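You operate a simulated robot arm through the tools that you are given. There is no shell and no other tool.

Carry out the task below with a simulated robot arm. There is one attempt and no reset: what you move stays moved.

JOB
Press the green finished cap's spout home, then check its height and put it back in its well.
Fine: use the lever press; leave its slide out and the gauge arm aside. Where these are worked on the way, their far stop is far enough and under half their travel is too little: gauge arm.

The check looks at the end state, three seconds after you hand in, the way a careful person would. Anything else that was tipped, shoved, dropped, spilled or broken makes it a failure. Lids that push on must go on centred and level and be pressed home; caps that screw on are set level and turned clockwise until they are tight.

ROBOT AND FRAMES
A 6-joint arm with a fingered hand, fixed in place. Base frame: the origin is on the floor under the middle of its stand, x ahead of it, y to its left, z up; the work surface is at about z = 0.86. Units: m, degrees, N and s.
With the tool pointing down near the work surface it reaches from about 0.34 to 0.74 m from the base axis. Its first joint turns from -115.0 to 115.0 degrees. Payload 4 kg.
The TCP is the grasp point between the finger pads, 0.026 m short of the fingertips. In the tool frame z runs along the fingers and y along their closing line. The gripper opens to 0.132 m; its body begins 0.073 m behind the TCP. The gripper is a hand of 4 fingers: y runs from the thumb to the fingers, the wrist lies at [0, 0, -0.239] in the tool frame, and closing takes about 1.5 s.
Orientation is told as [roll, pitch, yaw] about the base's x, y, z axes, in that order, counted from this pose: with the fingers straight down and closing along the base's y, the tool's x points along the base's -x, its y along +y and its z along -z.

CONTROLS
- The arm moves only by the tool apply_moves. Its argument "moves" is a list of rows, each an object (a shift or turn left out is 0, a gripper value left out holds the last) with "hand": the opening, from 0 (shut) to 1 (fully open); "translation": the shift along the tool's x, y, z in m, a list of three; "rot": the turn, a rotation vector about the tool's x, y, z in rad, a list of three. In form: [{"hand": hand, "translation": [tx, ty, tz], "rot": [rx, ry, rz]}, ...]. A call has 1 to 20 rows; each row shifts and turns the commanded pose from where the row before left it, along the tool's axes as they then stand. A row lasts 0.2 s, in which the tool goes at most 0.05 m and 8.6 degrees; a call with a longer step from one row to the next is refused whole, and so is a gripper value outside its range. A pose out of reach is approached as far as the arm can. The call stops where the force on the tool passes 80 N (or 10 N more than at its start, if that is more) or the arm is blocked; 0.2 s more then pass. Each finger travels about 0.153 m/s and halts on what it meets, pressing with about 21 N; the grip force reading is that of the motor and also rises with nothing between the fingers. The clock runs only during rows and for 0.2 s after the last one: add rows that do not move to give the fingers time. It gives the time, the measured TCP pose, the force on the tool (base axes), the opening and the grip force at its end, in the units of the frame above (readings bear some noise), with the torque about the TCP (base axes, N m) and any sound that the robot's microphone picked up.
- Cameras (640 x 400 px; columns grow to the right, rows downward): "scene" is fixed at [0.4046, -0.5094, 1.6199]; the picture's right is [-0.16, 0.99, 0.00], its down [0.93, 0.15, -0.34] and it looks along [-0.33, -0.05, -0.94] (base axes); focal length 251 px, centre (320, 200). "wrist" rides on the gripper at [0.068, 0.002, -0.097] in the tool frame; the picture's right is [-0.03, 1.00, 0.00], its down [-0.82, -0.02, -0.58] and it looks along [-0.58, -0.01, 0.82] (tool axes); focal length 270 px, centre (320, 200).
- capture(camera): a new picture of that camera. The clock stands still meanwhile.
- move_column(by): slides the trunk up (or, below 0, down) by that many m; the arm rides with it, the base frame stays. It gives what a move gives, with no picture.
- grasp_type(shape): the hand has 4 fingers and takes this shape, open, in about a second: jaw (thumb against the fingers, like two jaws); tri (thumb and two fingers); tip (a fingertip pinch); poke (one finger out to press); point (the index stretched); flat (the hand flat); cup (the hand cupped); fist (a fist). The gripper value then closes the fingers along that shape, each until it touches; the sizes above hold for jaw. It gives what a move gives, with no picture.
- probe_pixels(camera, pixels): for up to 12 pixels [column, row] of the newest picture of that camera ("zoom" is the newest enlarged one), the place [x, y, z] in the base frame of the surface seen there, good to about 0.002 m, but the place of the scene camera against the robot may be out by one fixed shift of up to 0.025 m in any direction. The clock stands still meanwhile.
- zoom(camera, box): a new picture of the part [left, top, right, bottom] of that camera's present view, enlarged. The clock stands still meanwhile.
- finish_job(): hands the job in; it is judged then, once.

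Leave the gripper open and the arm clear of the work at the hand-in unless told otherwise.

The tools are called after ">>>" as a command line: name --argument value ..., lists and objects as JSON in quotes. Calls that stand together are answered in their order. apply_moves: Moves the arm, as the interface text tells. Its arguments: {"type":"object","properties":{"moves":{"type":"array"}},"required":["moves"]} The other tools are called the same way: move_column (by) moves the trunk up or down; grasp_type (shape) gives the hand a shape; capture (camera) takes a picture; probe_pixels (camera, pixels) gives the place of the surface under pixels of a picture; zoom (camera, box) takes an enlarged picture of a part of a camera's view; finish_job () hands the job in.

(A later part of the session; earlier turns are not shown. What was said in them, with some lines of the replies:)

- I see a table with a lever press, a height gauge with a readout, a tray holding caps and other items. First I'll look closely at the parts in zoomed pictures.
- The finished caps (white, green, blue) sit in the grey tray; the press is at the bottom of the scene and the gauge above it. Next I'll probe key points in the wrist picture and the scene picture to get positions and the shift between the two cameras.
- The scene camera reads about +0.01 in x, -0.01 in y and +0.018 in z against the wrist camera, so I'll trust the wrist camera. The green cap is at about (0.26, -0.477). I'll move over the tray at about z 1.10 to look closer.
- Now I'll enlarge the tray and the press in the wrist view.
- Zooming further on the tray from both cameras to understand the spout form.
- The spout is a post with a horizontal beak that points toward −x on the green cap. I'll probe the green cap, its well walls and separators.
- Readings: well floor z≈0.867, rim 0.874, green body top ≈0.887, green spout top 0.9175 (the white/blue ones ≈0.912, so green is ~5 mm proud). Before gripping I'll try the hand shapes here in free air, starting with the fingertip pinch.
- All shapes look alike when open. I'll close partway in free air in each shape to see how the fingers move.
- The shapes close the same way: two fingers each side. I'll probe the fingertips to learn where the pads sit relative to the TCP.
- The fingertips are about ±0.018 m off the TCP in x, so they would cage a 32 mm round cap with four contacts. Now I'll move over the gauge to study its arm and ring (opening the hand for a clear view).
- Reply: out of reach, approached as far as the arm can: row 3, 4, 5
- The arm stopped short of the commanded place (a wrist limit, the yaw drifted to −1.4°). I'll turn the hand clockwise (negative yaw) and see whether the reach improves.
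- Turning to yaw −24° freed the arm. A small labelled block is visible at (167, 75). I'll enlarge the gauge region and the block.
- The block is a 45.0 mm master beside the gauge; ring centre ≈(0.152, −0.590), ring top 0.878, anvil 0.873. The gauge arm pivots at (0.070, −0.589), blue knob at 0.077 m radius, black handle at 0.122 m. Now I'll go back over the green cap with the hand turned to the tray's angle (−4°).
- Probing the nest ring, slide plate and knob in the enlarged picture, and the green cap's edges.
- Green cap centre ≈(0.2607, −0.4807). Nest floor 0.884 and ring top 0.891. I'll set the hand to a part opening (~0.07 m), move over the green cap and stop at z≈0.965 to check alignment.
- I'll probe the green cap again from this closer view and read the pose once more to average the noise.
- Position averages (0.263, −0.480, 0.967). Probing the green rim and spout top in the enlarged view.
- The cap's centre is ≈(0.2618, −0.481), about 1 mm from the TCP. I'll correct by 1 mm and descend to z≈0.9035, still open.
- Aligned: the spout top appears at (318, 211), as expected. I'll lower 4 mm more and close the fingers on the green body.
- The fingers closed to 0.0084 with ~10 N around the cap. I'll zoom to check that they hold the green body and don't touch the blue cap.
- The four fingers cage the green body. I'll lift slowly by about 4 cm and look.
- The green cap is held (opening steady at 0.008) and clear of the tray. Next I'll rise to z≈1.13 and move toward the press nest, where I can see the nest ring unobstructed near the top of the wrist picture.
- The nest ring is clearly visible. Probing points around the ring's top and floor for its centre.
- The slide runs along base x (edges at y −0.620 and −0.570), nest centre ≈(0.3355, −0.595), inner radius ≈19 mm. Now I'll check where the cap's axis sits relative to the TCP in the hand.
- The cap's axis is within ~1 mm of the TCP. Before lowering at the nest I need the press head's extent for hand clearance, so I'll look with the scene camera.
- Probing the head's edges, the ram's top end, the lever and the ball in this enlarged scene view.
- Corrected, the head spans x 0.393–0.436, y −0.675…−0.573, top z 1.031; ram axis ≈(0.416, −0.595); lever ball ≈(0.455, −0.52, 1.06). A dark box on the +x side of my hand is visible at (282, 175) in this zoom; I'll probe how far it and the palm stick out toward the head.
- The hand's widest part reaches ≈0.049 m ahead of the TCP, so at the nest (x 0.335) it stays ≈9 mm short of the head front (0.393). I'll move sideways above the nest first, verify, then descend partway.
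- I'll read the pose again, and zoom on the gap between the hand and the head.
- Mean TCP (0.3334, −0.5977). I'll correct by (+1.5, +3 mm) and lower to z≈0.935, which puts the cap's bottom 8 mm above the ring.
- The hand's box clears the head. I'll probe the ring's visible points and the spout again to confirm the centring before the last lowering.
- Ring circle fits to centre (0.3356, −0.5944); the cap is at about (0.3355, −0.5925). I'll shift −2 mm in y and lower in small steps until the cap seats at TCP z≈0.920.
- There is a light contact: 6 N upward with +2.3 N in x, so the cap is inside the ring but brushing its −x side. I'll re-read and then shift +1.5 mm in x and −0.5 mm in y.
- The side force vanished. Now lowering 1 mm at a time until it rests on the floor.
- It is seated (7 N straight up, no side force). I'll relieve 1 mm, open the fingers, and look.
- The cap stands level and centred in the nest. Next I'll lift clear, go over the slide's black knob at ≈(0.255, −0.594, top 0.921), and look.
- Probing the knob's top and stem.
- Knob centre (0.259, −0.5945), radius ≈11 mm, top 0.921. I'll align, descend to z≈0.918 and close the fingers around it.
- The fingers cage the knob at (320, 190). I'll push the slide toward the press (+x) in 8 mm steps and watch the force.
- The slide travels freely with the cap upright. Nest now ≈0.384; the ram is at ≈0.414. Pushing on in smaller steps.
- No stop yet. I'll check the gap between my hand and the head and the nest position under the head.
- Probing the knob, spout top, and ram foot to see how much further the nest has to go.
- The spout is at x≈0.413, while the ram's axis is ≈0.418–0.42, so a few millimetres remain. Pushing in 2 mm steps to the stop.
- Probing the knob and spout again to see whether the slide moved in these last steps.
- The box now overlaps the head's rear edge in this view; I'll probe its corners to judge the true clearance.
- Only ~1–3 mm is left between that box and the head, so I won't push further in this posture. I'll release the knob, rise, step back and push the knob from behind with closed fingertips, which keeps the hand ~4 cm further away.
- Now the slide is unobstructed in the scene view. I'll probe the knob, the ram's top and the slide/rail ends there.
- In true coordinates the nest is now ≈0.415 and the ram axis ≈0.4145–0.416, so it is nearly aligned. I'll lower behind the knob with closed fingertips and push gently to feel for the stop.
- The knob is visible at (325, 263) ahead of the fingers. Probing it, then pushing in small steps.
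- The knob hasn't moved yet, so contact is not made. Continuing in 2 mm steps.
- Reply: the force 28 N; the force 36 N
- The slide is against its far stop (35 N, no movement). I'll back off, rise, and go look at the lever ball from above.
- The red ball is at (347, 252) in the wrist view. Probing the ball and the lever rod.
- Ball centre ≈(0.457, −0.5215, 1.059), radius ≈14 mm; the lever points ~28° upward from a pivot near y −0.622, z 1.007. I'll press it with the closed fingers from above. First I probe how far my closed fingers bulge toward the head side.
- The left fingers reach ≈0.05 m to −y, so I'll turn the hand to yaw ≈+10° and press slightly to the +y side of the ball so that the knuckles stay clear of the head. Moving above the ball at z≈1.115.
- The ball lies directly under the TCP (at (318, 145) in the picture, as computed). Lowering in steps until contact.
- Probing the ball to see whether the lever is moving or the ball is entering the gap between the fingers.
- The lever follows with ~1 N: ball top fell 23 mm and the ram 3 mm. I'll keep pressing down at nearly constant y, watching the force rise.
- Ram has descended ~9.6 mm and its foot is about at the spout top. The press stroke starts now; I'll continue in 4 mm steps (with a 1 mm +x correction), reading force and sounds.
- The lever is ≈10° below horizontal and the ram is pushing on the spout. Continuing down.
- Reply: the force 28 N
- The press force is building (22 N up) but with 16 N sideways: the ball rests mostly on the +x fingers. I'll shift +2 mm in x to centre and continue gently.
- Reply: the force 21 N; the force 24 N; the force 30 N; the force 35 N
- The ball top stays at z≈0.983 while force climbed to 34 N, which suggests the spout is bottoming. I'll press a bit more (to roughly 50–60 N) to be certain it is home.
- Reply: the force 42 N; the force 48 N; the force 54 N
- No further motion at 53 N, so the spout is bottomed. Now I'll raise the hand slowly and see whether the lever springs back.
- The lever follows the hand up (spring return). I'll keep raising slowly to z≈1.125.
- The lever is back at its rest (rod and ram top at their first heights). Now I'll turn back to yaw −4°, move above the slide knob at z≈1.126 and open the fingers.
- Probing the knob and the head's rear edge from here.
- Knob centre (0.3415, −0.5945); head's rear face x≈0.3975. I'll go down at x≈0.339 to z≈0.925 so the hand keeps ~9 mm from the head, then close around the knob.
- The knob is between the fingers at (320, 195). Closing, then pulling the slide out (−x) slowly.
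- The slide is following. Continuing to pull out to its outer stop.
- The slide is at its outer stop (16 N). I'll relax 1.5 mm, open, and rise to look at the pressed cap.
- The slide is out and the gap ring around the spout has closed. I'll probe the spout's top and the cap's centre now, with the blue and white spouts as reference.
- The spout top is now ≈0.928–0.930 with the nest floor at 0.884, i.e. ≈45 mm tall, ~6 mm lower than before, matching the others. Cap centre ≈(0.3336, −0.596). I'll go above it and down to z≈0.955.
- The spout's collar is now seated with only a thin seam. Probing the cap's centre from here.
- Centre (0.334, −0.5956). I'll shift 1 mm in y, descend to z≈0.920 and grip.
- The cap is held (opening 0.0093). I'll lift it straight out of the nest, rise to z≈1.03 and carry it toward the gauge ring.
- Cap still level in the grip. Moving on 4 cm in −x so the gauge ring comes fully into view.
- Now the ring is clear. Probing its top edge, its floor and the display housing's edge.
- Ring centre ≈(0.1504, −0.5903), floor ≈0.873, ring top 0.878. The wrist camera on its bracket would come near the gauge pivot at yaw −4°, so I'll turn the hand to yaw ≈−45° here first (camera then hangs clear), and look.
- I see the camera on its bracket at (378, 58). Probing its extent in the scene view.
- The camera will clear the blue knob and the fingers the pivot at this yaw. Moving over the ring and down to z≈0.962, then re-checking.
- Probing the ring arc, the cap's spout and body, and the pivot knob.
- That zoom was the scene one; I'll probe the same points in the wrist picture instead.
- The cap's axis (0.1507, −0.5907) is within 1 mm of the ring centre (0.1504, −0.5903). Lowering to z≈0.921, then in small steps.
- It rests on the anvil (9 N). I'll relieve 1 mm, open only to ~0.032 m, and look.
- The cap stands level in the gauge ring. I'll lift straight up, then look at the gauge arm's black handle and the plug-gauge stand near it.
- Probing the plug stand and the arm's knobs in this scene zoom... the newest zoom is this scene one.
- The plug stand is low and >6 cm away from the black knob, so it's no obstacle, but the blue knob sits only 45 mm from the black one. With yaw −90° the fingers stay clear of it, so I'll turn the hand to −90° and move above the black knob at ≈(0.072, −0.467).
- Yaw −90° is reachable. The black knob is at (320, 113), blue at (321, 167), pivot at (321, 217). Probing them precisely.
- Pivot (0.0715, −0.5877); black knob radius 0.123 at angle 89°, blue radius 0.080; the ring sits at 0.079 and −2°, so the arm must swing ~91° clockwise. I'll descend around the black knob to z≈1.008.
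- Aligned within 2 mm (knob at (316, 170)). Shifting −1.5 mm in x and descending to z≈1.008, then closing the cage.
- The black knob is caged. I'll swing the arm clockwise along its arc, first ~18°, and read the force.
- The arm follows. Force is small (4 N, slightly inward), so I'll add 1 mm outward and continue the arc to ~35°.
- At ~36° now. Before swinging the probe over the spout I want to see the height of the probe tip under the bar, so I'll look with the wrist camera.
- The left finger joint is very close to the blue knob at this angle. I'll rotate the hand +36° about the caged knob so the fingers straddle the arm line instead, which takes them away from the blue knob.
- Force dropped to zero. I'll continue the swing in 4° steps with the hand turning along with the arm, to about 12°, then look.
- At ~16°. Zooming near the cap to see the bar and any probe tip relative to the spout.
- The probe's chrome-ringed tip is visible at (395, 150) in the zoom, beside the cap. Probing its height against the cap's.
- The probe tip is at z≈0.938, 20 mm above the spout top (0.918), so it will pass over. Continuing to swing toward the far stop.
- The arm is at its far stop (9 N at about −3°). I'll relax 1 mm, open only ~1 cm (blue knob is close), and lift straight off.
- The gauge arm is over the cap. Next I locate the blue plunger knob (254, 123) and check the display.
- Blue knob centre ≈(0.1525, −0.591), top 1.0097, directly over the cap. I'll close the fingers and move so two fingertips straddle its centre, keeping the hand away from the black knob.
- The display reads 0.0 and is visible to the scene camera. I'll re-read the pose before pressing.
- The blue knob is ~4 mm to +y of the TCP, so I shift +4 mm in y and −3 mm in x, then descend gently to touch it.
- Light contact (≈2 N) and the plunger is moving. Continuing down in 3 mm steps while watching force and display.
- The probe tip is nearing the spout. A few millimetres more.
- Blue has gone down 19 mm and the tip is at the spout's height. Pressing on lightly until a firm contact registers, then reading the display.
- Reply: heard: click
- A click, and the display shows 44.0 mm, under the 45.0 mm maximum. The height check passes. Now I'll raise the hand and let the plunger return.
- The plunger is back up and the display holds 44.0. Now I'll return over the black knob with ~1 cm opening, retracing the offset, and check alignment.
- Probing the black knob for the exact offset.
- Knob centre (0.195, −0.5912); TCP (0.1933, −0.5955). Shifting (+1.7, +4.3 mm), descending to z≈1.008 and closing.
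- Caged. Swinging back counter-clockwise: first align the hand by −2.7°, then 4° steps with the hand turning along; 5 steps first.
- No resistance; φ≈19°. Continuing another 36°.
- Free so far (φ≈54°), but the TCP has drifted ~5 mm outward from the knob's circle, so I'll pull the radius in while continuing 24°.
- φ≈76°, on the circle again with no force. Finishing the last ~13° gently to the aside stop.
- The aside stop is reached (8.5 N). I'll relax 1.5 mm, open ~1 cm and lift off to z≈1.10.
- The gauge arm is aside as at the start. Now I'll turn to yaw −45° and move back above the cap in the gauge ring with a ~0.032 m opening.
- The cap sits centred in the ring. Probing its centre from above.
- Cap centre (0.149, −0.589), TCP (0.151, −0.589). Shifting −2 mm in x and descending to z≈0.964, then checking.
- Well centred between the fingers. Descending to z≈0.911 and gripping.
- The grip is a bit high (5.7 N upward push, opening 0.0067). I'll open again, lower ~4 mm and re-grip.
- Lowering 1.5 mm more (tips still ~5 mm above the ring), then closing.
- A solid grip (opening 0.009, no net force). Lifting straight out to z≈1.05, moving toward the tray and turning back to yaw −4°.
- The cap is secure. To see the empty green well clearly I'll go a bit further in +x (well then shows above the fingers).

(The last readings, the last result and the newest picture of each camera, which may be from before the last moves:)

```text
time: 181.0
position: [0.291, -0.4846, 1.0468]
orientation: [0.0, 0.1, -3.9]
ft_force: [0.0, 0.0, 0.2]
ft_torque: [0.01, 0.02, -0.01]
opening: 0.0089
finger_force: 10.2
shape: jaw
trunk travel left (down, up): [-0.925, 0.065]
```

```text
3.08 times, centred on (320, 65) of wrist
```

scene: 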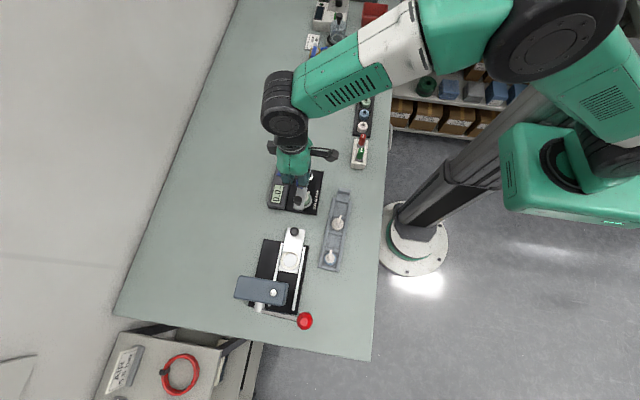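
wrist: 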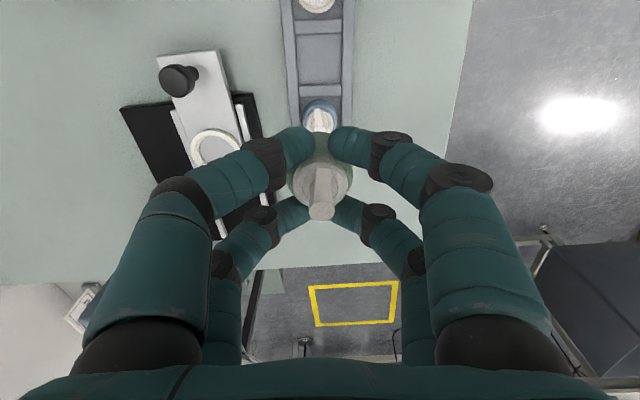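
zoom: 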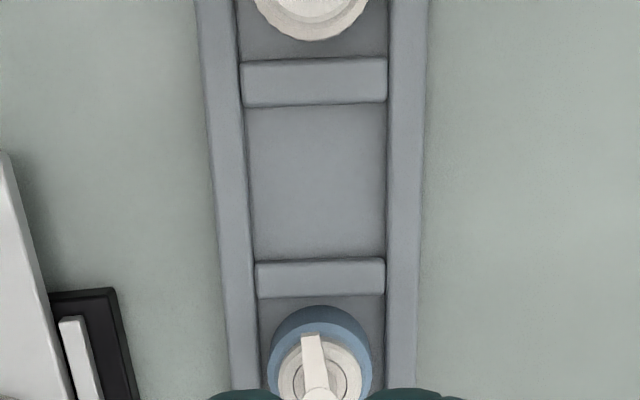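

The empty well is clear. Probing its walls, separators and floor, plus the cap's axis in the hand.

>>> probe_pixels --camera "zoom" --pixels '[[314, 95], [314, 112], [320, 250], [320, 268], [240, 180], [256, 180], [382, 180], [395, 180], [318, 180], [230, 180], [405, 180], [320, 290]]'

>>> probe_pixels --camera "wrist" --pixels '[[320, 211], [320, 203], [320, 219], [297, 178], [346, 178], [321, 142], [321, 160], [320, 106], [320, 118], [320, 126]]'

>>> apply_moves --moves '[{}]'

>>> apply_moves --moves '[{}]'

```text
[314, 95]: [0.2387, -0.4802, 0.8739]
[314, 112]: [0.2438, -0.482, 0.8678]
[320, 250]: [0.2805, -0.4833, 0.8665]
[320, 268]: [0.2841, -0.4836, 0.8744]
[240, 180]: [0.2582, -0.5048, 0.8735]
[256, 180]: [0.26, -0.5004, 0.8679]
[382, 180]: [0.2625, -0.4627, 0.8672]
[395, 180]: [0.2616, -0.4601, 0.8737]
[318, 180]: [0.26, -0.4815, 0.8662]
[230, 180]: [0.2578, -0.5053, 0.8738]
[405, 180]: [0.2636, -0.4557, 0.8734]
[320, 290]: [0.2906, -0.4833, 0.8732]
```

```text
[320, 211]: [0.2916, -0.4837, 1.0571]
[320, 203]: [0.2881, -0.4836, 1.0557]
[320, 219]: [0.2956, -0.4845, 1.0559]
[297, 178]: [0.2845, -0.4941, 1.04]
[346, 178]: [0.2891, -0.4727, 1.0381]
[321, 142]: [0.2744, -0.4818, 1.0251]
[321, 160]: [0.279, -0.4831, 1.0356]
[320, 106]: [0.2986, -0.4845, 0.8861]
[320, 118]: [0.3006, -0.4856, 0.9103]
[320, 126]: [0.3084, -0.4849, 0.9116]
```

```text
time: 181.4
position: [0.2908, -0.4844, 1.0477]
orientation: [0.1, -0.1, -3.8]
ft_force: [-0.8, 0.4, 0.2]
ft_torque: [0.0, 0.01, -0.04]
opening: 0.0091
finger_force: 10.6
shape: jaw
trunk travel left (down, up): [-0.925, 0.065]
```

```text
time: 181.8
position: [0.2891, -0.4841, 1.0479]
orientation: [0.0, -0.1, -3.9]
ft_force: [-1.0, -1.0, 0.1]
ft_torque: [0.04, 0.01, -0.01]
opening: 0.0087
finger_force: 9.6
shape: jaw
trunk travel left (down, up): [-0.925, 0.065]
```

Well centre (0.2618, −0.4816), floor 0.8665; cap axis now (0.291, −0.4838). Moving over the well and down to z≈0.937.

>>> apply_moves --moves '[{"translation": [0.0293, 0.0002, 0]}, {}, {"translation": [0, 0, 0.03]}, {"translation": [0, 0, 0.03]}, {"translation": [0, 0, 0.03]}, {"translation": [0, 0, 0.02]}, {}]'

>>> capture --camera "wrist"

>>> zoom --camera "wrist" --box '[240, 70, 400, 280]'

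>>> apply_moves --moves '[{}]'

```text
time: 183.4
position: [0.2599, -0.4784, 0.9343]
orientation: [0.0, 0.0, -3.9]
ft_force: [0.6, -0.6, 0.9]
ft_torque: [0.0, 0.02, -0.01]
opening: 0.0086
finger_force: 9.5
shape: jaw
trunk travel left (down, up): [-0.925, 0.065]
```

```text
taken
```

wrist: 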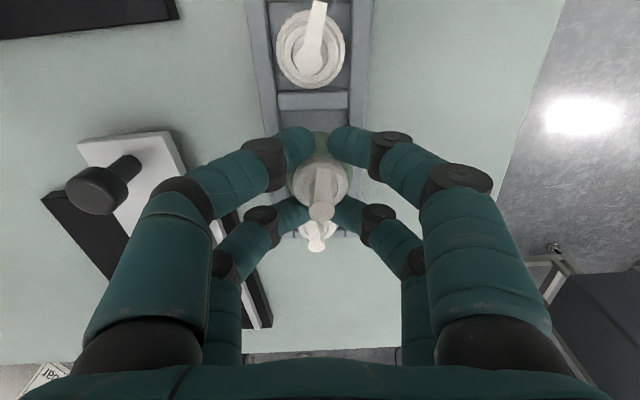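

```text
1.90 times, centred on (320, 175) of wrist
```

zoom: 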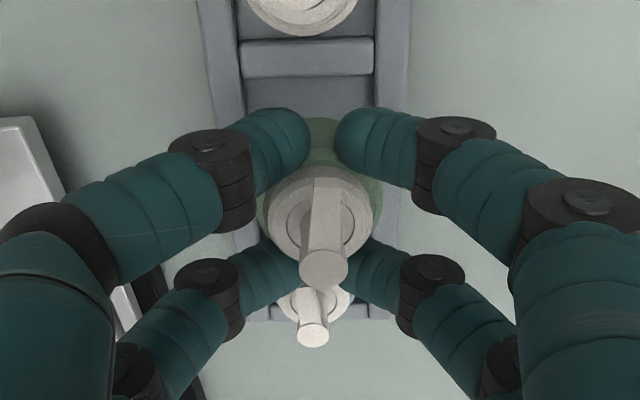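

```text
time: 183.8
position: [0.2605, -0.4781, 0.9351]
orientation: [0.0, 0.0, -3.9]
ft_force: [-0.3, 0.7, -0.1]
ft_torque: [0.0, -0.02, -0.06]
opening: 0.0087
finger_force: 10.2
shape: jaw
trunk travel left (down, up): [-0.925, 0.065]
```

The well centre is ~3.5 mm to −y of the cap here. Correcting (+1, −3.5 mm), then re-checking at z≈0.925.

>>> apply_moves --moves '[{"translation": [-0.0012, -0.0034, 0]}, {"translation": [0, 0, 0.01]}, {}]'

>>> capture --camera "wrist"

>>> probe_pixels --camera "wrist" --pixels '[[320, 211], [297, 178], [346, 178], [321, 140], [280, 125], [360, 125], [312, 100], [320, 118]]'

>>> zoom --camera "wrist" --box '[250, 80, 390, 260]'

```text
time: 184.6
position: [0.2621, -0.4828, 0.9258]
orientation: [0.0, 0.0, -3.8]
ft_force: [0.2, -0.6, 0.7]
ft_torque: [-0.01, 0.0, 0.02]
opening: 0.0086
finger_force: 10.3
shape: jaw
trunk travel left (down, up): [-0.925, 0.065]
```

```text
taken
```

wrist: 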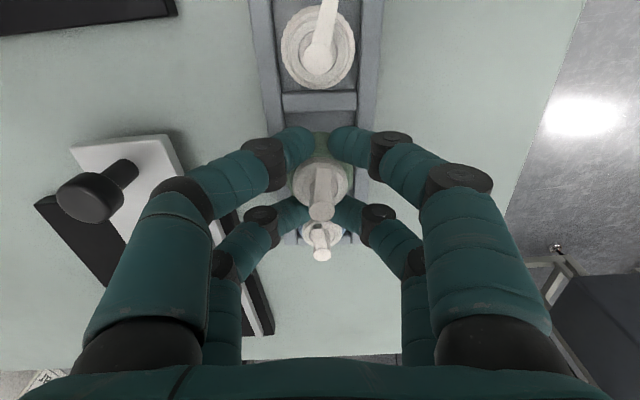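

```text
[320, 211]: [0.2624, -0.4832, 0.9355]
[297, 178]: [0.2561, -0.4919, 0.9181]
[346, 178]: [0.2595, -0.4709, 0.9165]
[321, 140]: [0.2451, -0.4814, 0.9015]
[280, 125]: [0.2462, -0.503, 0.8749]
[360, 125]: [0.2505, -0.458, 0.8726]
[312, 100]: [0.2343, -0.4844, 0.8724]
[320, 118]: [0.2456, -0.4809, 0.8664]
```

```text
2.22 times, centred on (320, 170) of wrist
```

zoom: 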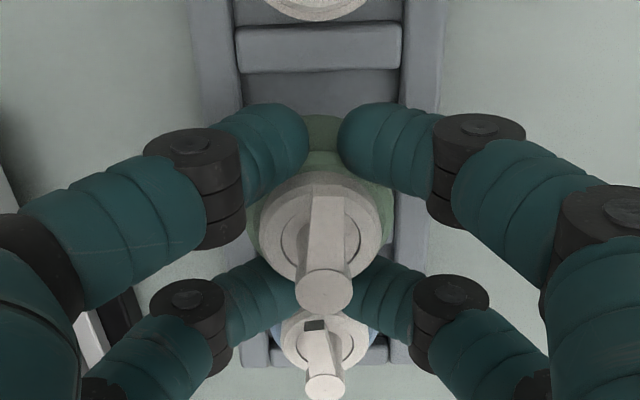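

Cap axis (0.2617, −0.482) over the well centre. Lowering in steps.

>>> apply_moves --moves '[{"translation": [0, 0, 0.006]}, {"translation": [0, 0, 0.005]}, {}]'

>>> apply_moves --moves '[{"translation": [0, 0, 0.003]}, {"translation": [0, 0, 0.003]}, {}]'

>>> apply_moves --moves '[{"translation": [0, 0, 0.003]}, {}]'

>>> apply_moves --moves '[{"translation": [0, 0, 0.0015]}, {}]'

```text
time: 185.4
position: [0.2614, -0.4821, 0.9167]
orientation: [0.0, 0.0, -4.0]
ft_force: [0.1, -0.8, -0.5]
ft_torque: [-0.01, 0.01, 0.01]
opening: 0.0087
finger_force: 10.5
shape: jaw
trunk travel left (down, up): [-0.925, 0.065]
```

```text
time: 186.2
position: [0.2629, -0.4825, 0.9085]
orientation: [-0.1, 0.0, -3.9]
ft_force: [0.0, -0.6, 0.0]
ft_torque: [0.0, 0.01, 0.0]
opening: 0.0087
finger_force: 10.1
shape: jaw
trunk travel left (down, up): [-0.925, 0.065]
```

```text
time: 186.8
position: [0.2626, -0.4824, 0.9063]
orientation: [-0.1, 0.1, -3.9]
ft_force: [0.1, -0.4, -0.2]
ft_torque: [-0.02, 0.03, -0.02]
opening: 0.0087
finger_force: 9.8
shape: jaw
trunk travel left (down, up): [-0.925, 0.065]
```

```text
time: 187.4
position: [0.2616, -0.4827, 0.9055]
orientation: [0.0, 0.0, -3.9]
ft_force: [0.4, 0.5, 0.4]
ft_torque: [0.01, 0.0, -0.03]
opening: 0.0087
finger_force: 10.0
shape: jaw
trunk travel left (down, up): [-0.925, 0.065]
```

>>> apply_moves --moves '[{"translation": [0, 0, 0.001]}, {}]'

>>> apply_moves --moves '[{"translation": [0, 0, 0.001]}, {}]'

>>> apply_moves --moves '[{"translation": [0, 0, 0.001]}, {}]'

```text
time: 188.0
position: [0.2618, -0.4821, 0.9043]
orientation: [0.1, 0.0, -3.9]
ft_force: [-0.8, -0.1, 0.5]
ft_torque: [-0.01, -0.03, 0.01]
opening: 0.0087
finger_force: 10.0
shape: jaw
trunk travel left (down, up): [-0.925, 0.065]
```

```text
time: 188.6
position: [0.2614, -0.4825, 0.9027]
orientation: [0.0, 0.1, -3.9]
ft_force: [-0.5, 0.3, 0.2]
ft_torque: [0.02, 0.03, -0.01]
opening: 0.0089
finger_force: 9.7
shape: jaw
trunk travel left (down, up): [-0.925, 0.065]
```

```text
time: 189.2
position: [0.2619, -0.4832, 0.9029]
orientation: [0.0, 0.0, -3.9]
ft_force: [0.0, 0.0, 2.4]
ft_torque: [0.04, -0.03, 0.01]
opening: 0.009
finger_force: 10.1
shape: jaw
trunk travel left (down, up): [-0.925, 0.065]
```

First contact with the well floor (2.4 N). One more half millimetre, then open gradually.

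>>> apply_moves --moves '[{"translation": [0, 0, 0.0006]}, {}]'

>>> apply_moves --moves '[{"hand": 0.12}, {"hand": 0.2}, {"hand": 0.3}, {"hand": 0.4}, {}, {}]'

>>> capture --camera "wrist"

>>> zoom --camera "wrist" --box '[250, 80, 390, 290]'

```text
time: 189.8
position: [0.2625, -0.4821, 0.9025]
orientation: [0.0, 0.0, -3.8]
ft_force: [0.6, 0.7, 4.7]
ft_torque: [0.05, -0.07, -0.03]
opening: 0.0088
finger_force: 9.6
shape: jaw
trunk travel left (down, up): [-0.925, 0.065]
```

```text
time: 191.2
position: [0.2626, -0.4836, 0.9025]
orientation: [0.0, 0.0, -3.9]
ft_force: [-0.4, 0.2, 0.0]
ft_torque: [0.03, -0.01, 0.01]
opening: 0.0523
finger_force: 0.0
shape: jaw
trunk travel left (down, up): [-0.925, 0.065]
```

```text
taken
```

wrist: 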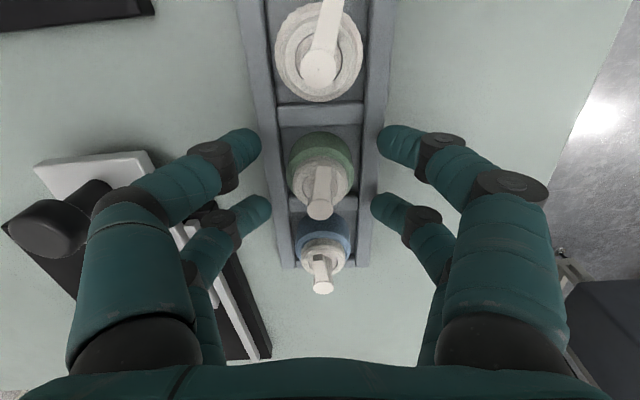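

```text
1.90 times, centred on (320, 185) of wrist
```

zoom: 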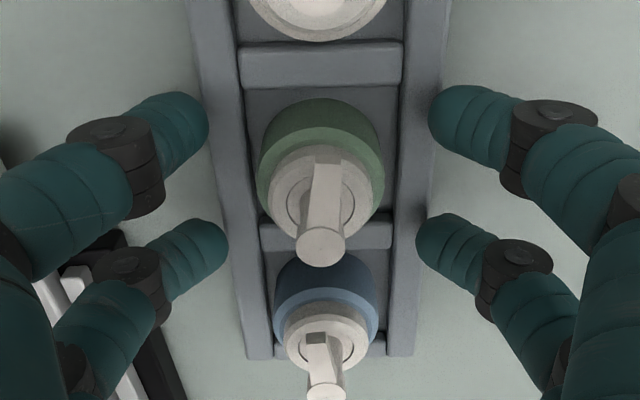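

The green cap is back in its well, level. I'll lift straight up, open fully and move away to near the starting place.

>>> apply_moves --moves '[{"translation": [0, 0, -0.01]}, {"translation": [0, 0, -0.025]}, {"translation": [0, 0, -0.04]}, {"translation": [0, 0, -0.045]}, {"translation": [0, 0, -0.045]}, {"translation": [0, 0, -0.045]}, {"hand": 1, "translation": [0, 0, -0.045]}, {"translation": [0.03, 0.02, -0.03]}, {"translation": [0.03, 0.02, -0.03]}, {"translation": [0.03, 0.02, -0.02]}, {"translation": [0.03, 0.02, -0.02]}, {"translation": [0.015, 0.01, -0.02]}, {}]'

>>> capture --camera "scene"

>>> capture --camera "wrist"

>>> zoom --camera "scene" --box '[230, 200, 360, 340]'

>>> zoom --camera "scene" --box '[260, 130, 380, 220]'

```text
time: 194.0
position: [0.1348, -0.3793, 1.278]
orientation: [0.0, 0.1, -3.9]
ft_force: [-0.3, -0.3, 0.9]
ft_torque: [-0.05, -0.01, -0.01]
opening: 0.1317
finger_force: 0.2
shape: jaw
trunk travel left (down, up): [-0.925, 0.065]
```

```text
taken
```

scene: 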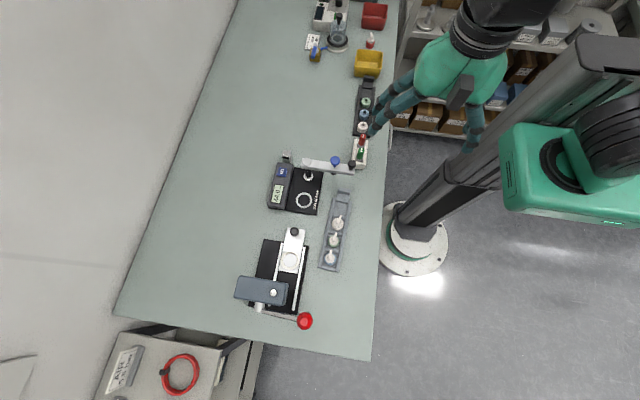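

```text
taken
```

wrist: 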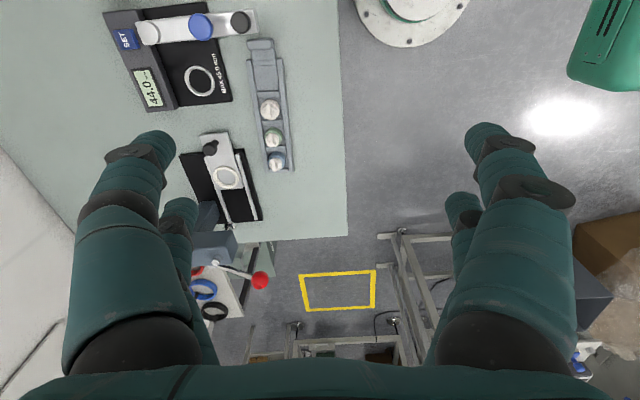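

```text
2.86 times, centred on (295, 270) of scene
```

zoom: 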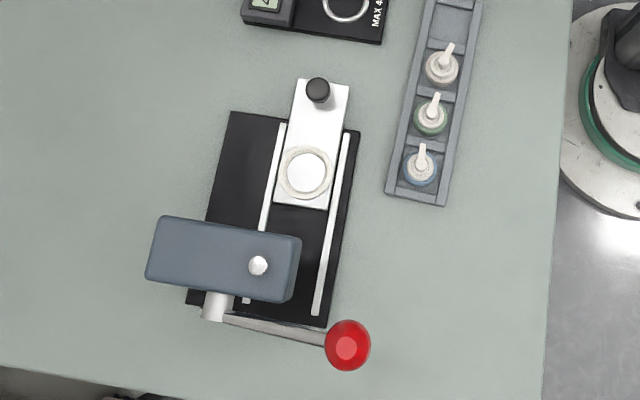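

```text
4.44 times, centred on (320, 175) of scene
```

zoom: 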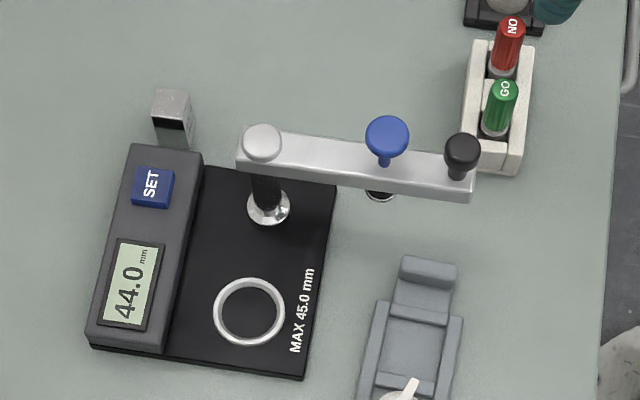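

Final check: the green cap is level in its well between white and blue. The press slide is out with the nest empty, and the lever is up. The gauge arm is aside with the display at 44.0 mm, all pixel positions match the start, and the hand is open and clear. Handing in.

>>> finish_job

```text
The job is handed in.
```

I pressed the green cap's spout home, checked its height and put the cap back in its well. The job is handed in, but I haven't seen the check's result.

- **Press:** I used the lever press, with the slide pushed in to its far stop. I pulled the lever until it stopped moving at about 53 N. The spout went down roughly 6 mm and now stands about level with the white and blue ones.
- **Height:** The gauge read 44.0 mm, under the marked maximum of 45.0 mm. I swung its arm to the far stop for the reading. I took the gauge's zero as it was and did not reset it on the 45.0 mm block.
- **End state:** The cap sits level in its well. The slide is out with the nest empty, the lever is up and the gauge arm is aside. The hand is open and clear of the work.

I saw nothing else moved or tipped in the final pictures.
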